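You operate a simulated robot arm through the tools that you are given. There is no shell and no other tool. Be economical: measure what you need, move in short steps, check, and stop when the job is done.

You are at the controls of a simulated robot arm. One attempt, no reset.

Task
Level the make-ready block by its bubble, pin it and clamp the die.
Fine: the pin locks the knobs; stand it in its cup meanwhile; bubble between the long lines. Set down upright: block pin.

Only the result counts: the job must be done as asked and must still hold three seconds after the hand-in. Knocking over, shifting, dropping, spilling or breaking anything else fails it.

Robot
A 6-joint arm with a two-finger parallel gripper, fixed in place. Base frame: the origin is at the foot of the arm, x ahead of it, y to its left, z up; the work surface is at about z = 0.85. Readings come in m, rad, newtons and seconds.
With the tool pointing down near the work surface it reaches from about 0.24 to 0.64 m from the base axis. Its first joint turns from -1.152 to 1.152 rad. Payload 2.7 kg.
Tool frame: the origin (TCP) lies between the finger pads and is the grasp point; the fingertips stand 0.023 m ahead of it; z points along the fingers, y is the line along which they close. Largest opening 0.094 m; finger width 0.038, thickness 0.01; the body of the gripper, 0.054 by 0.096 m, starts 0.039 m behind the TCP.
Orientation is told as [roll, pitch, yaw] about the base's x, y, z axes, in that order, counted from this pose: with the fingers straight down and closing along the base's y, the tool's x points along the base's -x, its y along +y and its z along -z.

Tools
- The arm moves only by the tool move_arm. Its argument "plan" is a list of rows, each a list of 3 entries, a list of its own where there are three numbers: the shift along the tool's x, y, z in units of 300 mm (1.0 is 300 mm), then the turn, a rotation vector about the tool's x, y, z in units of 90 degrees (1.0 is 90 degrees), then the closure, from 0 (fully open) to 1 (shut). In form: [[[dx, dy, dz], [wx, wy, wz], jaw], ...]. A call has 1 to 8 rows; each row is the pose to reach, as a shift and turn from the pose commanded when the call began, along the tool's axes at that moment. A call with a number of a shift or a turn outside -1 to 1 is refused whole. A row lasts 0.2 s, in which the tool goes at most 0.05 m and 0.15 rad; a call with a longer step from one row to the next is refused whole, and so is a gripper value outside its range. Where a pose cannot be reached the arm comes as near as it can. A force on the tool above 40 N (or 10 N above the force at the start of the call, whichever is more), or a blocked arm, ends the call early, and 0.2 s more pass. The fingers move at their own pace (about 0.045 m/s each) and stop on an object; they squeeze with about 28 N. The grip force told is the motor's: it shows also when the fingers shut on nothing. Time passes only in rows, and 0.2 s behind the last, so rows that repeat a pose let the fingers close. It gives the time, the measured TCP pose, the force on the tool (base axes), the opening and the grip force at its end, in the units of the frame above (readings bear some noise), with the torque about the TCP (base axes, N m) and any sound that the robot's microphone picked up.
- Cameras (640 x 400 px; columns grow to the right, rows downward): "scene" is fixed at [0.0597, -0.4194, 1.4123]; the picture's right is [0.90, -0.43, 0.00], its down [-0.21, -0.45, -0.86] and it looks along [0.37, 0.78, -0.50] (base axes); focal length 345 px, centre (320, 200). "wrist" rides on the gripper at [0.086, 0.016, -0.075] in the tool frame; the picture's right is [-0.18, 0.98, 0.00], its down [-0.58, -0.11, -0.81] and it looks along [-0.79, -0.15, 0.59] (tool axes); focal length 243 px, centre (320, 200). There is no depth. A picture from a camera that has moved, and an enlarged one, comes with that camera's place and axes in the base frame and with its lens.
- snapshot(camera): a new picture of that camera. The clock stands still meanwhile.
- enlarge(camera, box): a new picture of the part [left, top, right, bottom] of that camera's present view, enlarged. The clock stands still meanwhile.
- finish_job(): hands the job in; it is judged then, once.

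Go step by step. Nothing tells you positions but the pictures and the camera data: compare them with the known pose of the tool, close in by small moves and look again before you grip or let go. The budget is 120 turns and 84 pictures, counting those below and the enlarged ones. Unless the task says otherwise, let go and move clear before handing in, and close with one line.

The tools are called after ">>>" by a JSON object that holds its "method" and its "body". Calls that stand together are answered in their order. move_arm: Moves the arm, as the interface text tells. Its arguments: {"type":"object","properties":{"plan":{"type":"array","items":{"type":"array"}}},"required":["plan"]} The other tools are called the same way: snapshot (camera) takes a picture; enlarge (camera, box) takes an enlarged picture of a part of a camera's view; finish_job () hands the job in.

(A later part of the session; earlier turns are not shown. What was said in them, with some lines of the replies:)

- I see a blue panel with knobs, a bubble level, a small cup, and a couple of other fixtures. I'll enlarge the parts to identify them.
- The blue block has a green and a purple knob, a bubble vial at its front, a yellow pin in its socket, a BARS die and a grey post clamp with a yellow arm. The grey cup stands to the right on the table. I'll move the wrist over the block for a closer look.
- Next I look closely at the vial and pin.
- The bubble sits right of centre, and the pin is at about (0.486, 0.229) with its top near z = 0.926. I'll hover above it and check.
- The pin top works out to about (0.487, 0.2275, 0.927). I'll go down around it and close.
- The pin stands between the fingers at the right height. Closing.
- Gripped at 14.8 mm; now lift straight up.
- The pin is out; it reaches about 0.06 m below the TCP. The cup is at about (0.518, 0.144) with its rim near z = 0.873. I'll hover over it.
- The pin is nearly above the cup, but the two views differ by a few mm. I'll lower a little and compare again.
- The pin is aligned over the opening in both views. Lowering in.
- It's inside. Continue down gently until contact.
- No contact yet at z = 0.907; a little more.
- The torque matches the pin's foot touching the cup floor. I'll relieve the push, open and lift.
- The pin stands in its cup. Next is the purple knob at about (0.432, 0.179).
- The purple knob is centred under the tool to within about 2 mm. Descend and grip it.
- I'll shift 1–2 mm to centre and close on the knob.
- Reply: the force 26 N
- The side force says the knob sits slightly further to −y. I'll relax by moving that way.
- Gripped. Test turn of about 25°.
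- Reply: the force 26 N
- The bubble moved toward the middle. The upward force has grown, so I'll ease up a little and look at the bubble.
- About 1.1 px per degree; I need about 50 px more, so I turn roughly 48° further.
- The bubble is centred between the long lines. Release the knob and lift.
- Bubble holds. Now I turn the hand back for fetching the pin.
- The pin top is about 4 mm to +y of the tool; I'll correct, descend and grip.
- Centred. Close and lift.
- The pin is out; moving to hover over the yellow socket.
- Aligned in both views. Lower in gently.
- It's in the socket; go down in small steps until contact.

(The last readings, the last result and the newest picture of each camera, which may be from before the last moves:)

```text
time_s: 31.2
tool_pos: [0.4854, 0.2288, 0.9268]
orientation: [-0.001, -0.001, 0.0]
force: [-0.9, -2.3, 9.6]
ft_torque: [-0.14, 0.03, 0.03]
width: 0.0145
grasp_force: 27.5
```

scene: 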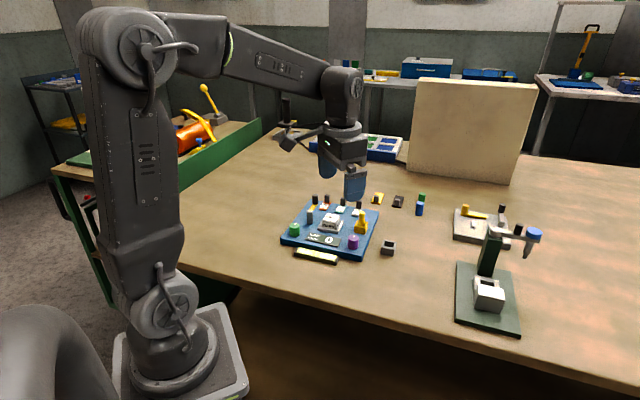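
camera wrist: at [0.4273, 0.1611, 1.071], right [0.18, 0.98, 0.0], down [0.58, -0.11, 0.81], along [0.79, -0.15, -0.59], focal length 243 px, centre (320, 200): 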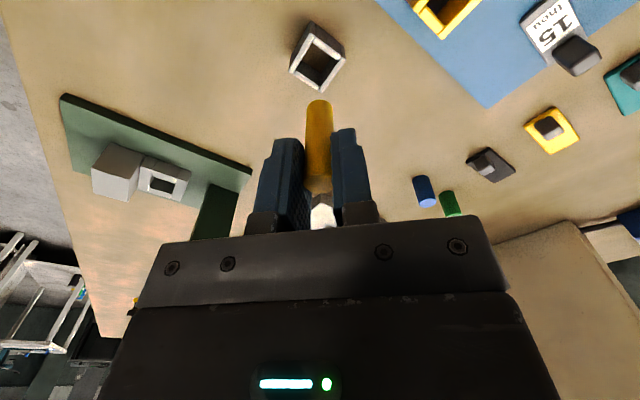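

Floor contact at the expected height. Relieve, open and rise.

>>> {"method": "move_arm", "body": {"plan": [[[0, 0, -0.003], [0, 0, 0], 1], [[0, 0, -0.003], [0, 0, 0], 0.7], [[0, 0, -0.003], [0, 0, 0], 0.5], [[0, 0, -0.003], [0, 0, 0], 0.5], [[0, 0, -0.08], [0, 0, 0], 0.5], [[0, 0, -0.2], [0, 0, 0], 0.5], [[0, 0, -0.33], [0, 0, 0], 0.5]]}}

>>> {"method": "snapshot", "body": {"camera": "wrist"}}

>>> {"method": "enlarge", "body": {"camera": "scene", "box": [280, 180, 400, 270]}}

>>> {"method": "enlarge", "body": {"camera": "scene", "box": [288, 240, 344, 275]}}

```text
time_s: 32.8
tool_pos: [0.4858, 0.2292, 1.0237]
orientation: [-0.001, -0.001, -0.001]
force: [1.2, -0.8, 0.4]
ft_torque: [0.03, 0.0, -0.03]
width: 0.0471
grasp_force: 0.1
```

```text
44 pictures are left
camera wrist: at [0.3997, 0.2455, 1.0968], right [0.18, 0.98, 0.0], down [0.58, -0.11, 0.81], along [0.79, -0.15, -0.59], focal length 243 px, centre (320, 200)
```

wrist: 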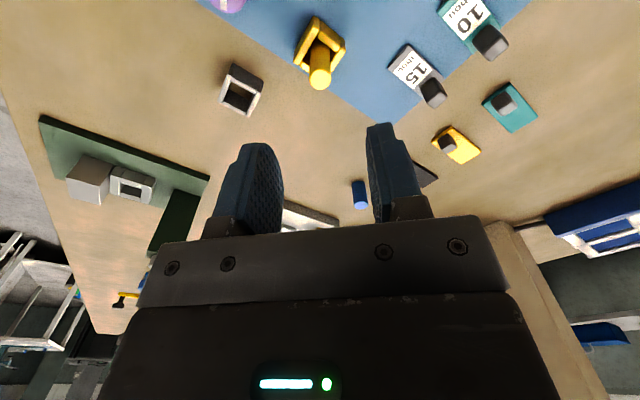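

```text
4.44 times, centred on (340, 225) of scene
camera zoom: at [0.0597, -0.4195, 1.4123], right [0.9, -0.43, 0.0], down [-0.21, -0.45, -0.86], along [0.37, 0.78, -0.5], focal length 1534 px, centre (231, 89)
```

zoom: 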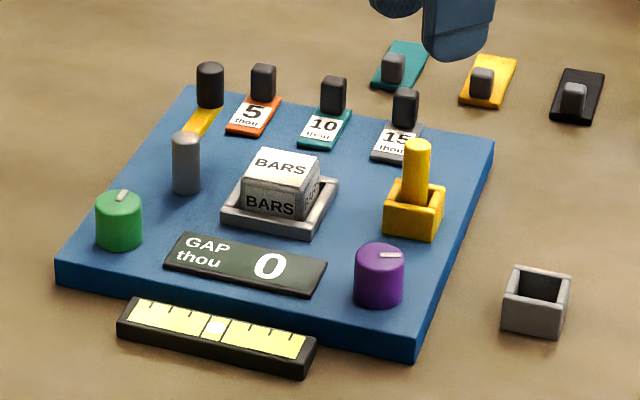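

```text
11.43 times, centred on (316, 258) of scene
camera zoom: at [0.0597, -0.4195, 1.4123], right [0.9, -0.43, 0.0], down [-0.21, -0.45, -0.86], along [0.37, 0.78, -0.5], focal length 3943 px, centre (366, -457)
```

zoom: 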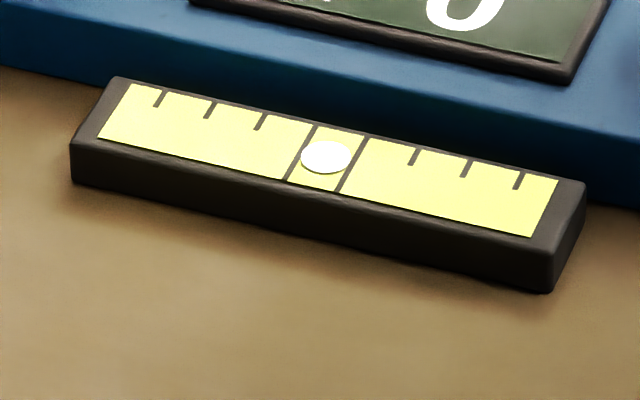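

The pin stands as before and the bubble is centred. Now the clamp: I move over for a closer look.

>>> {"method": "move_arm", "body": {"plan": [[[0.12, 0.09, -0.02], [0, 0, 0], 0.4], [[0.25, 0.18, -0.05], [0, 0, 0], 0.4], [[0.36, 0.27, -0.08], [0, 0, 0], 0.4], [[0.42, 0.34, -0.1], [0, 0, 0], 0.4], [[0.42, 0.34, -0.1], [0, 0, 0], 0.4]]}}

>>> {"method": "snapshot", "body": {"camera": "wrist"}}

>>> {"method": "enlarge", "body": {"camera": "scene", "box": [295, 185, 355, 235]}}

```text
time_s: 34.0
tool_pos: [0.3593, 0.332, 1.055]
orientation: [0.0, 0.001, 0.0]
force: [0.1, 0.4, -0.5]
ft_torque: [0.01, 0.02, -0.03]
width: 0.0564
grasp_force: 0.1
```

```text
41 pictures are left
camera wrist: at [0.2743, 0.3475, 1.1286], right [0.18, 0.98, 0.0], down [0.58, -0.11, 0.81], along [0.79, -0.15, -0.59], focal length 243 px, centre (320, 200)
```

wrist: 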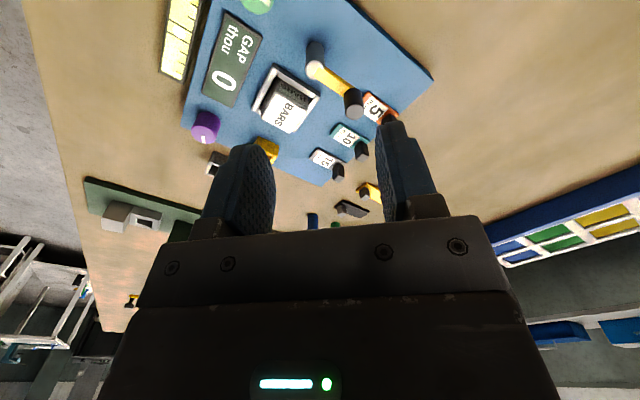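

```text
8.00 times, centred on (325, 210) of scene
camera zoom: at [0.0597, -0.4194, 1.4123], right [0.9, -0.43, 0.0], down [-0.21, -0.45, -0.86], along [0.37, 0.78, -0.5], focal length 2760 px, centre (280, 120)
```

zoom: 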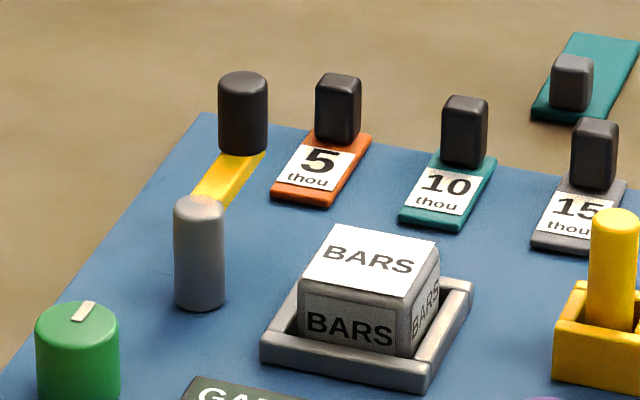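

>>> {"method": "enlarge", "body": {"camera": "wrist", "box": [250, 20, 410, 140]}}

```text
3.33 times, centred on (330, 80) of wrist
camera zoom: at [0.2743, 0.3475, 1.1286], right [0.18, 0.98, 0.0], down [0.58, -0.11, 0.81], along [0.79, -0.15, -0.59], focal length 809 px, centre (287, 600)
```

zoom: 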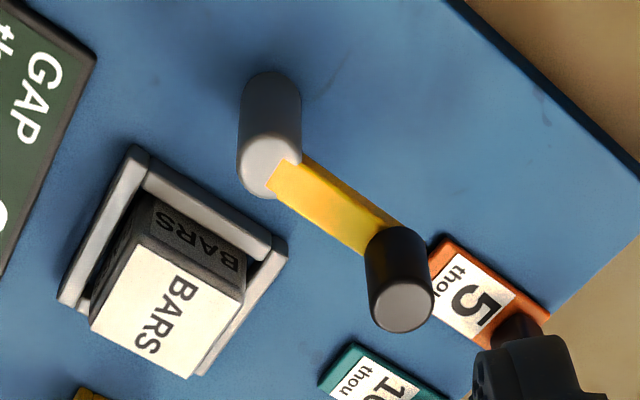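

The clamp arm sits at the post's top with its knob at about (0.408, 0.354), top z 0.936, post at (0.378, 0.324). It needs a 90° clockwise swing onto the die. I'll hover over the knob with yaw +45° so the jaws close along its path.

>>> {"method": "move_arm", "body": {"plan": [[[-0.03, 0.01, 0.0], [0, 0, -0.09], 0.4], [[-0.06, 0.03, 0.0], [0, 0, -0.18], 0.4], [[-0.1, 0.05, 0.03], [0, 0, -0.27], 0.4], [[-0.13, 0.06, 0.08], [0, 0, -0.36], 0.4], [[-0.162, 0.073, 0.12], [0, 0, -0.45], 0.4], [[-0.162, 0.073, 0.178], [0, 0, -0.5], 0.4], [[-0.162, 0.073, 0.178], [0, 0, -0.5], 0.4]]}}

>>> {"method": "snapshot", "body": {"camera": "wrist"}}

>>> {"method": "enlarge", "body": {"camera": "scene", "box": [280, 150, 400, 240]}}

```text
time_s: 35.6
tool_pos: [0.4105, 0.3524, 1.0008]
orientation: [0.0, 0.001, 0.787]
force: [0.1, 0.4, 0.5]
ft_torque: [-0.02, 0.02, 0.02]
width: 0.0564
grasp_force: 0.0
```

```text
38 pictures are left
camera wrist: at [0.339, 0.3031, 1.0743], right [-0.57, 0.82, 0.0], down [0.49, 0.34, 0.81], along [0.66, 0.46, -0.59], focal length 243 px, centre (320, 200)
```

wrist: 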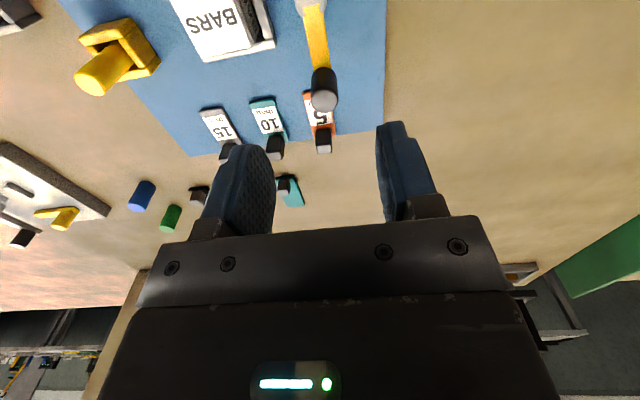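

```text
4.44 times, centred on (340, 195) of scene
camera zoom: at [0.0597, -0.4194, 1.4123], right [0.9, -0.43, 0.0], down [-0.21, -0.45, -0.86], along [0.37, 0.78, -0.5], focal length 1534 px, centre (231, 222)
```

zoom: 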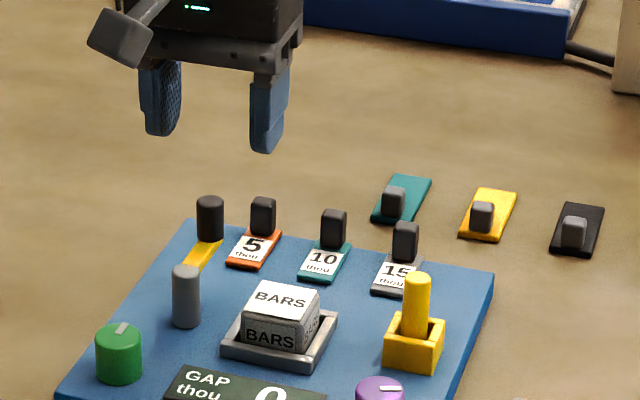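

Aligned. Descend around the knob, stopping above the arm.

>>> {"method": "move_arm", "body": {"plan": [[[0, 0.006, 0.1], [0, 0, 0], 0.4], [[0, 0.006, 0.213], [0, 0, 0], 0.4], [[0, 0.006, 0.213], [0, 0, 0], 0.4]]}}

>>> {"method": "snapshot", "body": {"camera": "wrist"}}

>>> {"method": "enlarge", "body": {"camera": "scene", "box": [290, 170, 370, 230]}}

```text
time_s: 36.4
tool_pos: [0.408, 0.3536, 0.9368]
orientation: [0.0, -0.002, 0.785]
force: [0.2, -0.1, 0.2]
ft_torque: [-0.02, 0.01, 0.01]
width: 0.0567
grasp_force: 0.0
```

```text
36 pictures are left
camera wrist: at [0.337, 0.3039, 1.0102], right [-0.56, 0.83, 0.0], down [0.49, 0.33, 0.81], along [0.67, 0.46, -0.59], focal length 243 px, centre (320, 200)
```

wrist: 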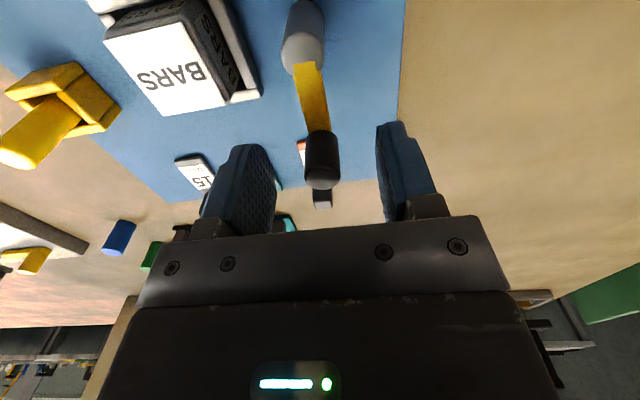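

```text
6.67 times, centred on (330, 200) of scene
camera zoom: at [0.0597, -0.4194, 1.4123], right [0.9, -0.43, 0.0], down [-0.21, -0.45, -0.86], along [0.37, 0.78, -0.5], focal length 2300 px, centre (253, 200)
```

zoom: 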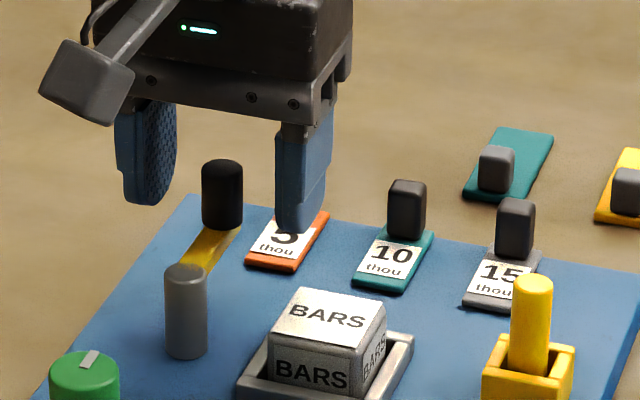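

The knob is centred between the jaws and the post lines up radially at about 43 mm. Close on the knob.

>>> {"method": "move_arm", "body": {"plan": [[[0, 0, 0], [0, 0, 0], 1], [[0, 0, 0], [0, 0, 0], 1], [[0, 0, 0], [0, 0, 0], 1], [[0, 0, 0], [0, 0, 0], 1]]}}

```text
time_s: 37.4
tool_pos: [0.4088, 0.3531, 0.9372]
orientation: [0.0, 0.001, 0.786]
force: [0.4, -0.4, 0.3]
ft_torque: [0.29, 0.18, 0.07]
width: 0.0176
grasp_force: 45.0
```

Gripped at 17.6 mm. Swing 40° clockwise around the post.

>>> {"method": "move_arm", "body": {"plan": [[[0.0014, -0.0199, 0], [0, 0, 0.0889], 1], [[0.0055, -0.0394, 0], [0, 0, 0.1778], 1], [[0.0124, -0.0582, 0], [0, 0, 0.2667], 1], [[0.0217, -0.0758, 0], [0, 0, 0.3556], 1], [[0.0335, -0.0919, 0], [0, 0, 0.4444], 1]]}}

>>> {"method": "enlarge", "body": {"camera": "scene", "box": [290, 170, 370, 230]}}

```text
time_s: 38.6
tool_pos: [0.4219, 0.328, 0.9363]
orientation: [0.004, -0.006, 0.083]
force: [8.5, 2.9, 7.0]
ft_torque: [-0.52, 0.54, -0.13]
width: 0.0179
grasp_force: 45.0
```

```text
6.67 times, centred on (330, 200) of scene
camera zoom: at [0.0599, -0.4194, 1.4123], right [0.9, -0.43, 0.0], down [-0.21, -0.45, -0.86], along [0.37, 0.78, -0.5], focal length 2300 px, centre (253, 200)
```

zoom: 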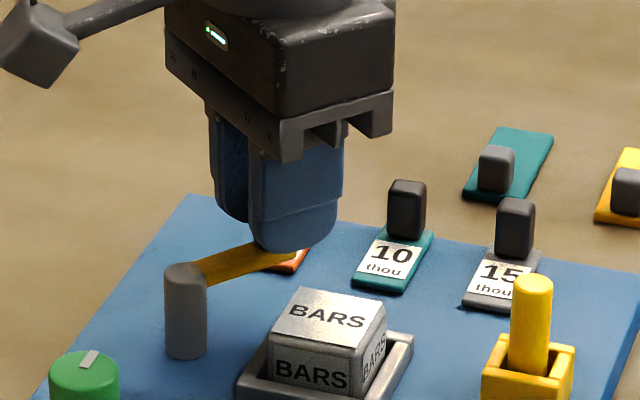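

The arm swings freely. Continue another 40°.

>>> {"method": "move_arm", "body": {"plan": [[[0.0, -0.0203, 0], [0, 0, 0.0889], 1], [[0.0045, -0.0404, 0], [0, 0, 0.1778], 1], [[0.0115, -0.0597, 0], [0, 0, 0.2667], 1], [[0.021, -0.0777, 0], [0, 0, 0.3556], 1], [[0.033, -0.0943, 0], [0, 0, 0.4444], 1]]}}

>>> {"method": "enlarge", "body": {"camera": "scene", "box": [290, 180, 370, 240]}}

>>> {"method": "snapshot", "body": {"camera": "wrist"}}

```text
time_s: 39.8
tool_pos: [0.4129, 0.2976, 0.937]
orientation: [-0.002, 0.0, -0.614]
force: [8.3, -10.7, 6.2]
ft_torque: [0.02, -0.64, 0.12]
width: 0.0175
grasp_force: 45.4
```

```text
6.67 times, centred on (330, 210) of scene
camera zoom: at [0.0599, -0.4198, 1.4122], right [0.9, -0.43, 0.0], down [-0.21, -0.45, -0.86], along [0.37, 0.78, -0.5], focal length 2300 px, centre (253, 133)
```

zoom: 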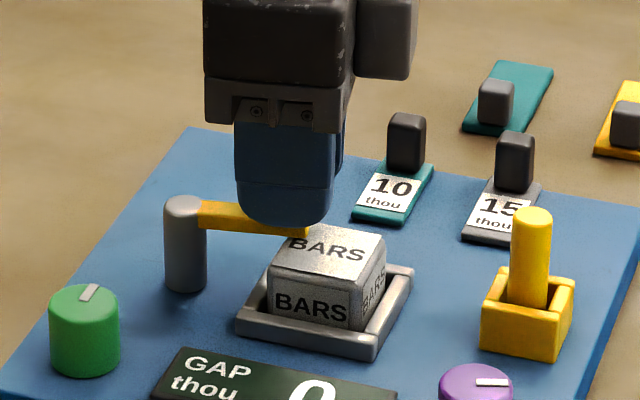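

```text
32 pictures are left
camera wrist: at [0.3525, 0.3611, 1.0102], right [0.72, 0.7, 0.0], down [0.41, -0.42, 0.81], along [0.56, -0.58, -0.59], focal length 243 px, centre (320, 200)
```

wrist: 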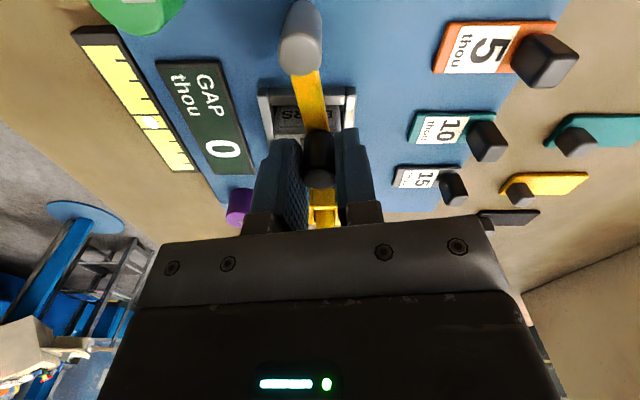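

The arm is over the die's edge. I'll continue the last ~10°, watching for a stop.

>>> {"method": "move_arm", "body": {"plan": [[[-0.002, -0.0128, 0], [0, 0, 0.0556], 1], [[-0.001, -0.0255, 0], [0, 0, 0.1111], 1], [[-0.001, -0.0255, 0], [0, 0, 0.1111], 1]]}}

>>> {"method": "snapshot", "body": {"camera": "wrist"}}

```text
time_s: 40.6
tool_pos: [0.4088, 0.2919, 0.9374]
orientation: [0.002, 0.0, -0.787]
force: [7.6, -8.6, 10.9]
ft_torque: [-0.56, 0.14, -0.03]
width: 0.0178
grasp_force: 44.9
```

```text
31 pictures are left
camera wrist: at [0.3597, 0.3654, 1.0103], right [0.83, 0.56, 0.0], down [0.33, -0.49, 0.81], along [0.45, -0.67, -0.59], focal length 243 px, centre (320, 200)
```

wrist: 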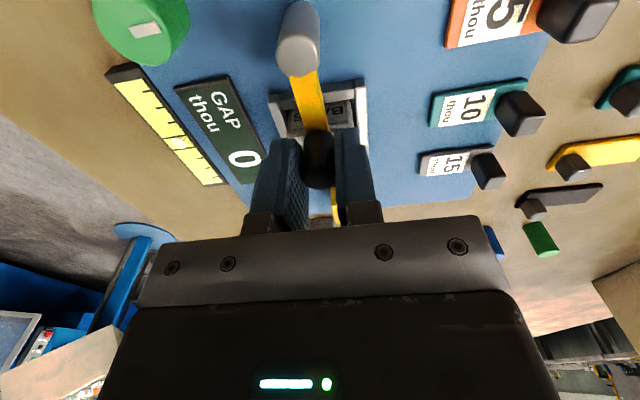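

The arm lies over the die now. I'll test a few degrees more to feel for an end stop.

>>> {"method": "move_arm", "body": {"plan": [[[-0.001, -0.0128, 0], [0, 0, 0.0556], 1], [[-0.001, -0.0128, 0], [0, 0, 0.0556], 1]]}}

>>> {"method": "enlarge", "body": {"camera": "scene", "box": [290, 180, 370, 240]}}

```text
time_s: 41.2
tool_pos: [0.4078, 0.292, 0.9369]
orientation: [0.006, -0.001, -0.873]
force: [24.8, 8.1, -0.4]
ft_torque: [-0.36, -0.09, -0.12]
width: 0.0175
grasp_force: 44.4
```

```text
6.67 times, centred on (330, 210) of scene
camera zoom: at [0.0604, -0.4192, 1.4124], right [0.9, -0.43, 0.0], down [-0.21, -0.45, -0.86], along [0.37, 0.78, -0.5], focal length 2300 px, centre (253, 133)
```

zoom: 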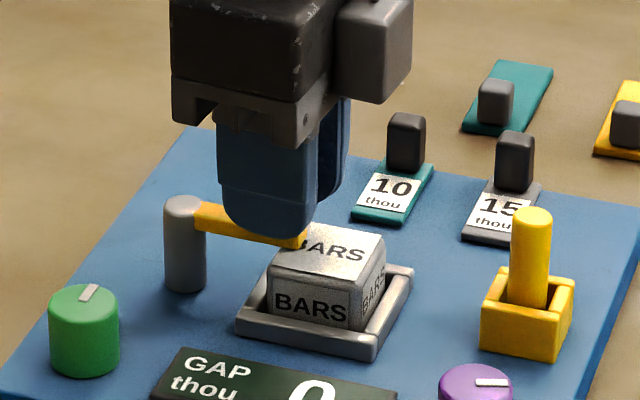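

A tangential reaction of about 26 N: the end stop is reached. I relax slightly, open and lift.

>>> {"method": "move_arm", "body": {"plan": [[[0, 0.008, 0], [0, 0, -0.04], 1], [[0, 0.008, 0], [0, 0, -0.04], 0.7], [[0, 0.008, 0], [0, 0, -0.04], 0.5], [[0, 0.008, 0], [0, 0, -0.04], 0.5], [[0, 0.008, -0.1], [0, 0, -0.04], 0.5], [[0, 0.008, -0.22], [0, 0, -0.04], 0.5], [[0, 0.008, -0.35], [0, 0, -0.04], 0.5]]}}

>>> {"method": "enlarge", "body": {"camera": "scene", "box": [280, 170, 410, 270]}}

>>> {"method": "enlarge", "body": {"camera": "scene", "box": [288, 240, 344, 275]}}

>>> {"method": "snapshot", "body": {"camera": "wrist"}}

```text
time_s: 42.8
tool_pos: [0.4077, 0.2904, 1.0398]
orientation: [0.001, -0.001, -0.81]
force: [0.1, 0.0, -0.3]
ft_torque: [-0.01, 0.03, 0.01]
width: 0.0471
grasp_force: 0.1
```

```text
4.00 times, centred on (345, 220) of scene
camera zoom: at [0.0597, -0.4195, 1.4123], right [0.9, -0.43, 0.0], down [-0.21, -0.45, -0.86], along [0.37, 0.78, -0.5], focal length 1380 px, centre (220, 120)
```

zoom: 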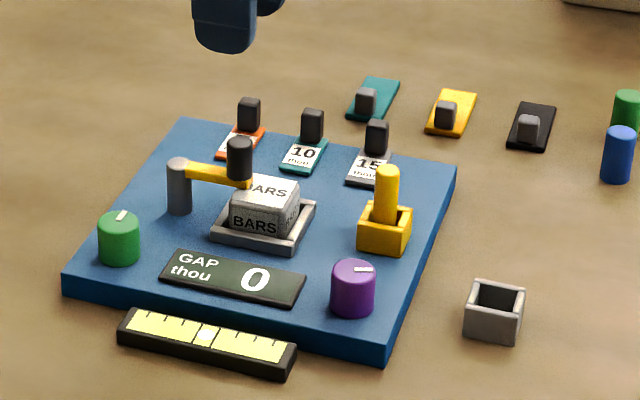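

```text
11.43 times, centred on (316, 258) of scene
camera zoom: at [0.0597, -0.4195, 1.4123], right [0.9, -0.43, 0.0], down [-0.21, -0.45, -0.86], along [0.37, 0.78, -0.5], focal length 3943 px, centre (366, -457)
```

zoom: 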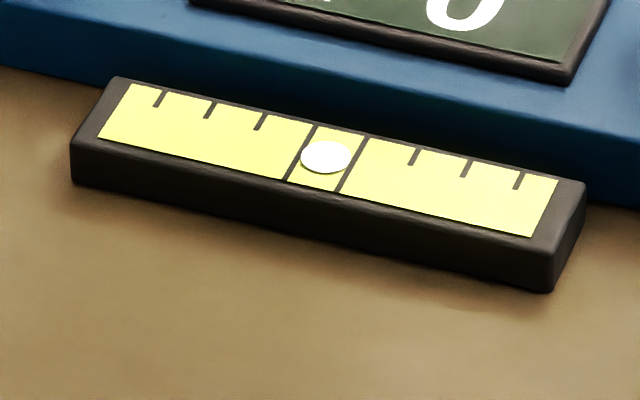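

```text
27 pictures are left
camera wrist: at [0.3607, 0.365, 1.114], right [0.84, 0.54, 0.0], down [0.32, -0.5, 0.81], along [0.44, -0.68, -0.59], focal length 243 px, centre (320, 200)
```

wrist: 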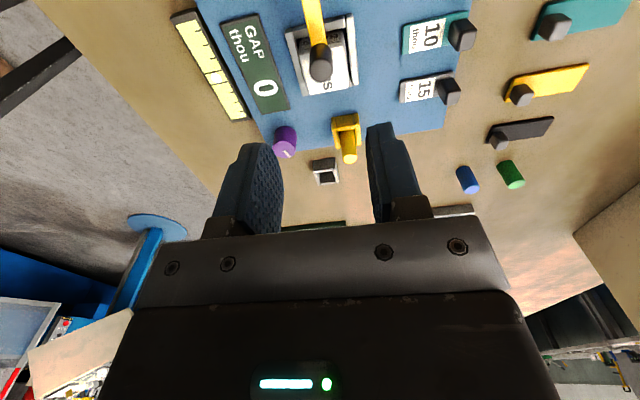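

The bubble sits between the long lines, the pin stands upright in its lock socket, the clamp arm is over the die, and the hand is clear. I'm handing in.

>>> {"method": "finish_job", "body": {}}

```text
The job is handed in.
```

The block is levelled with its bubble between the long lines, the pin stands upright in its socket, and the clamp arm is swung onto the die up to its end stop. The job is handed in, but no verdict came back.
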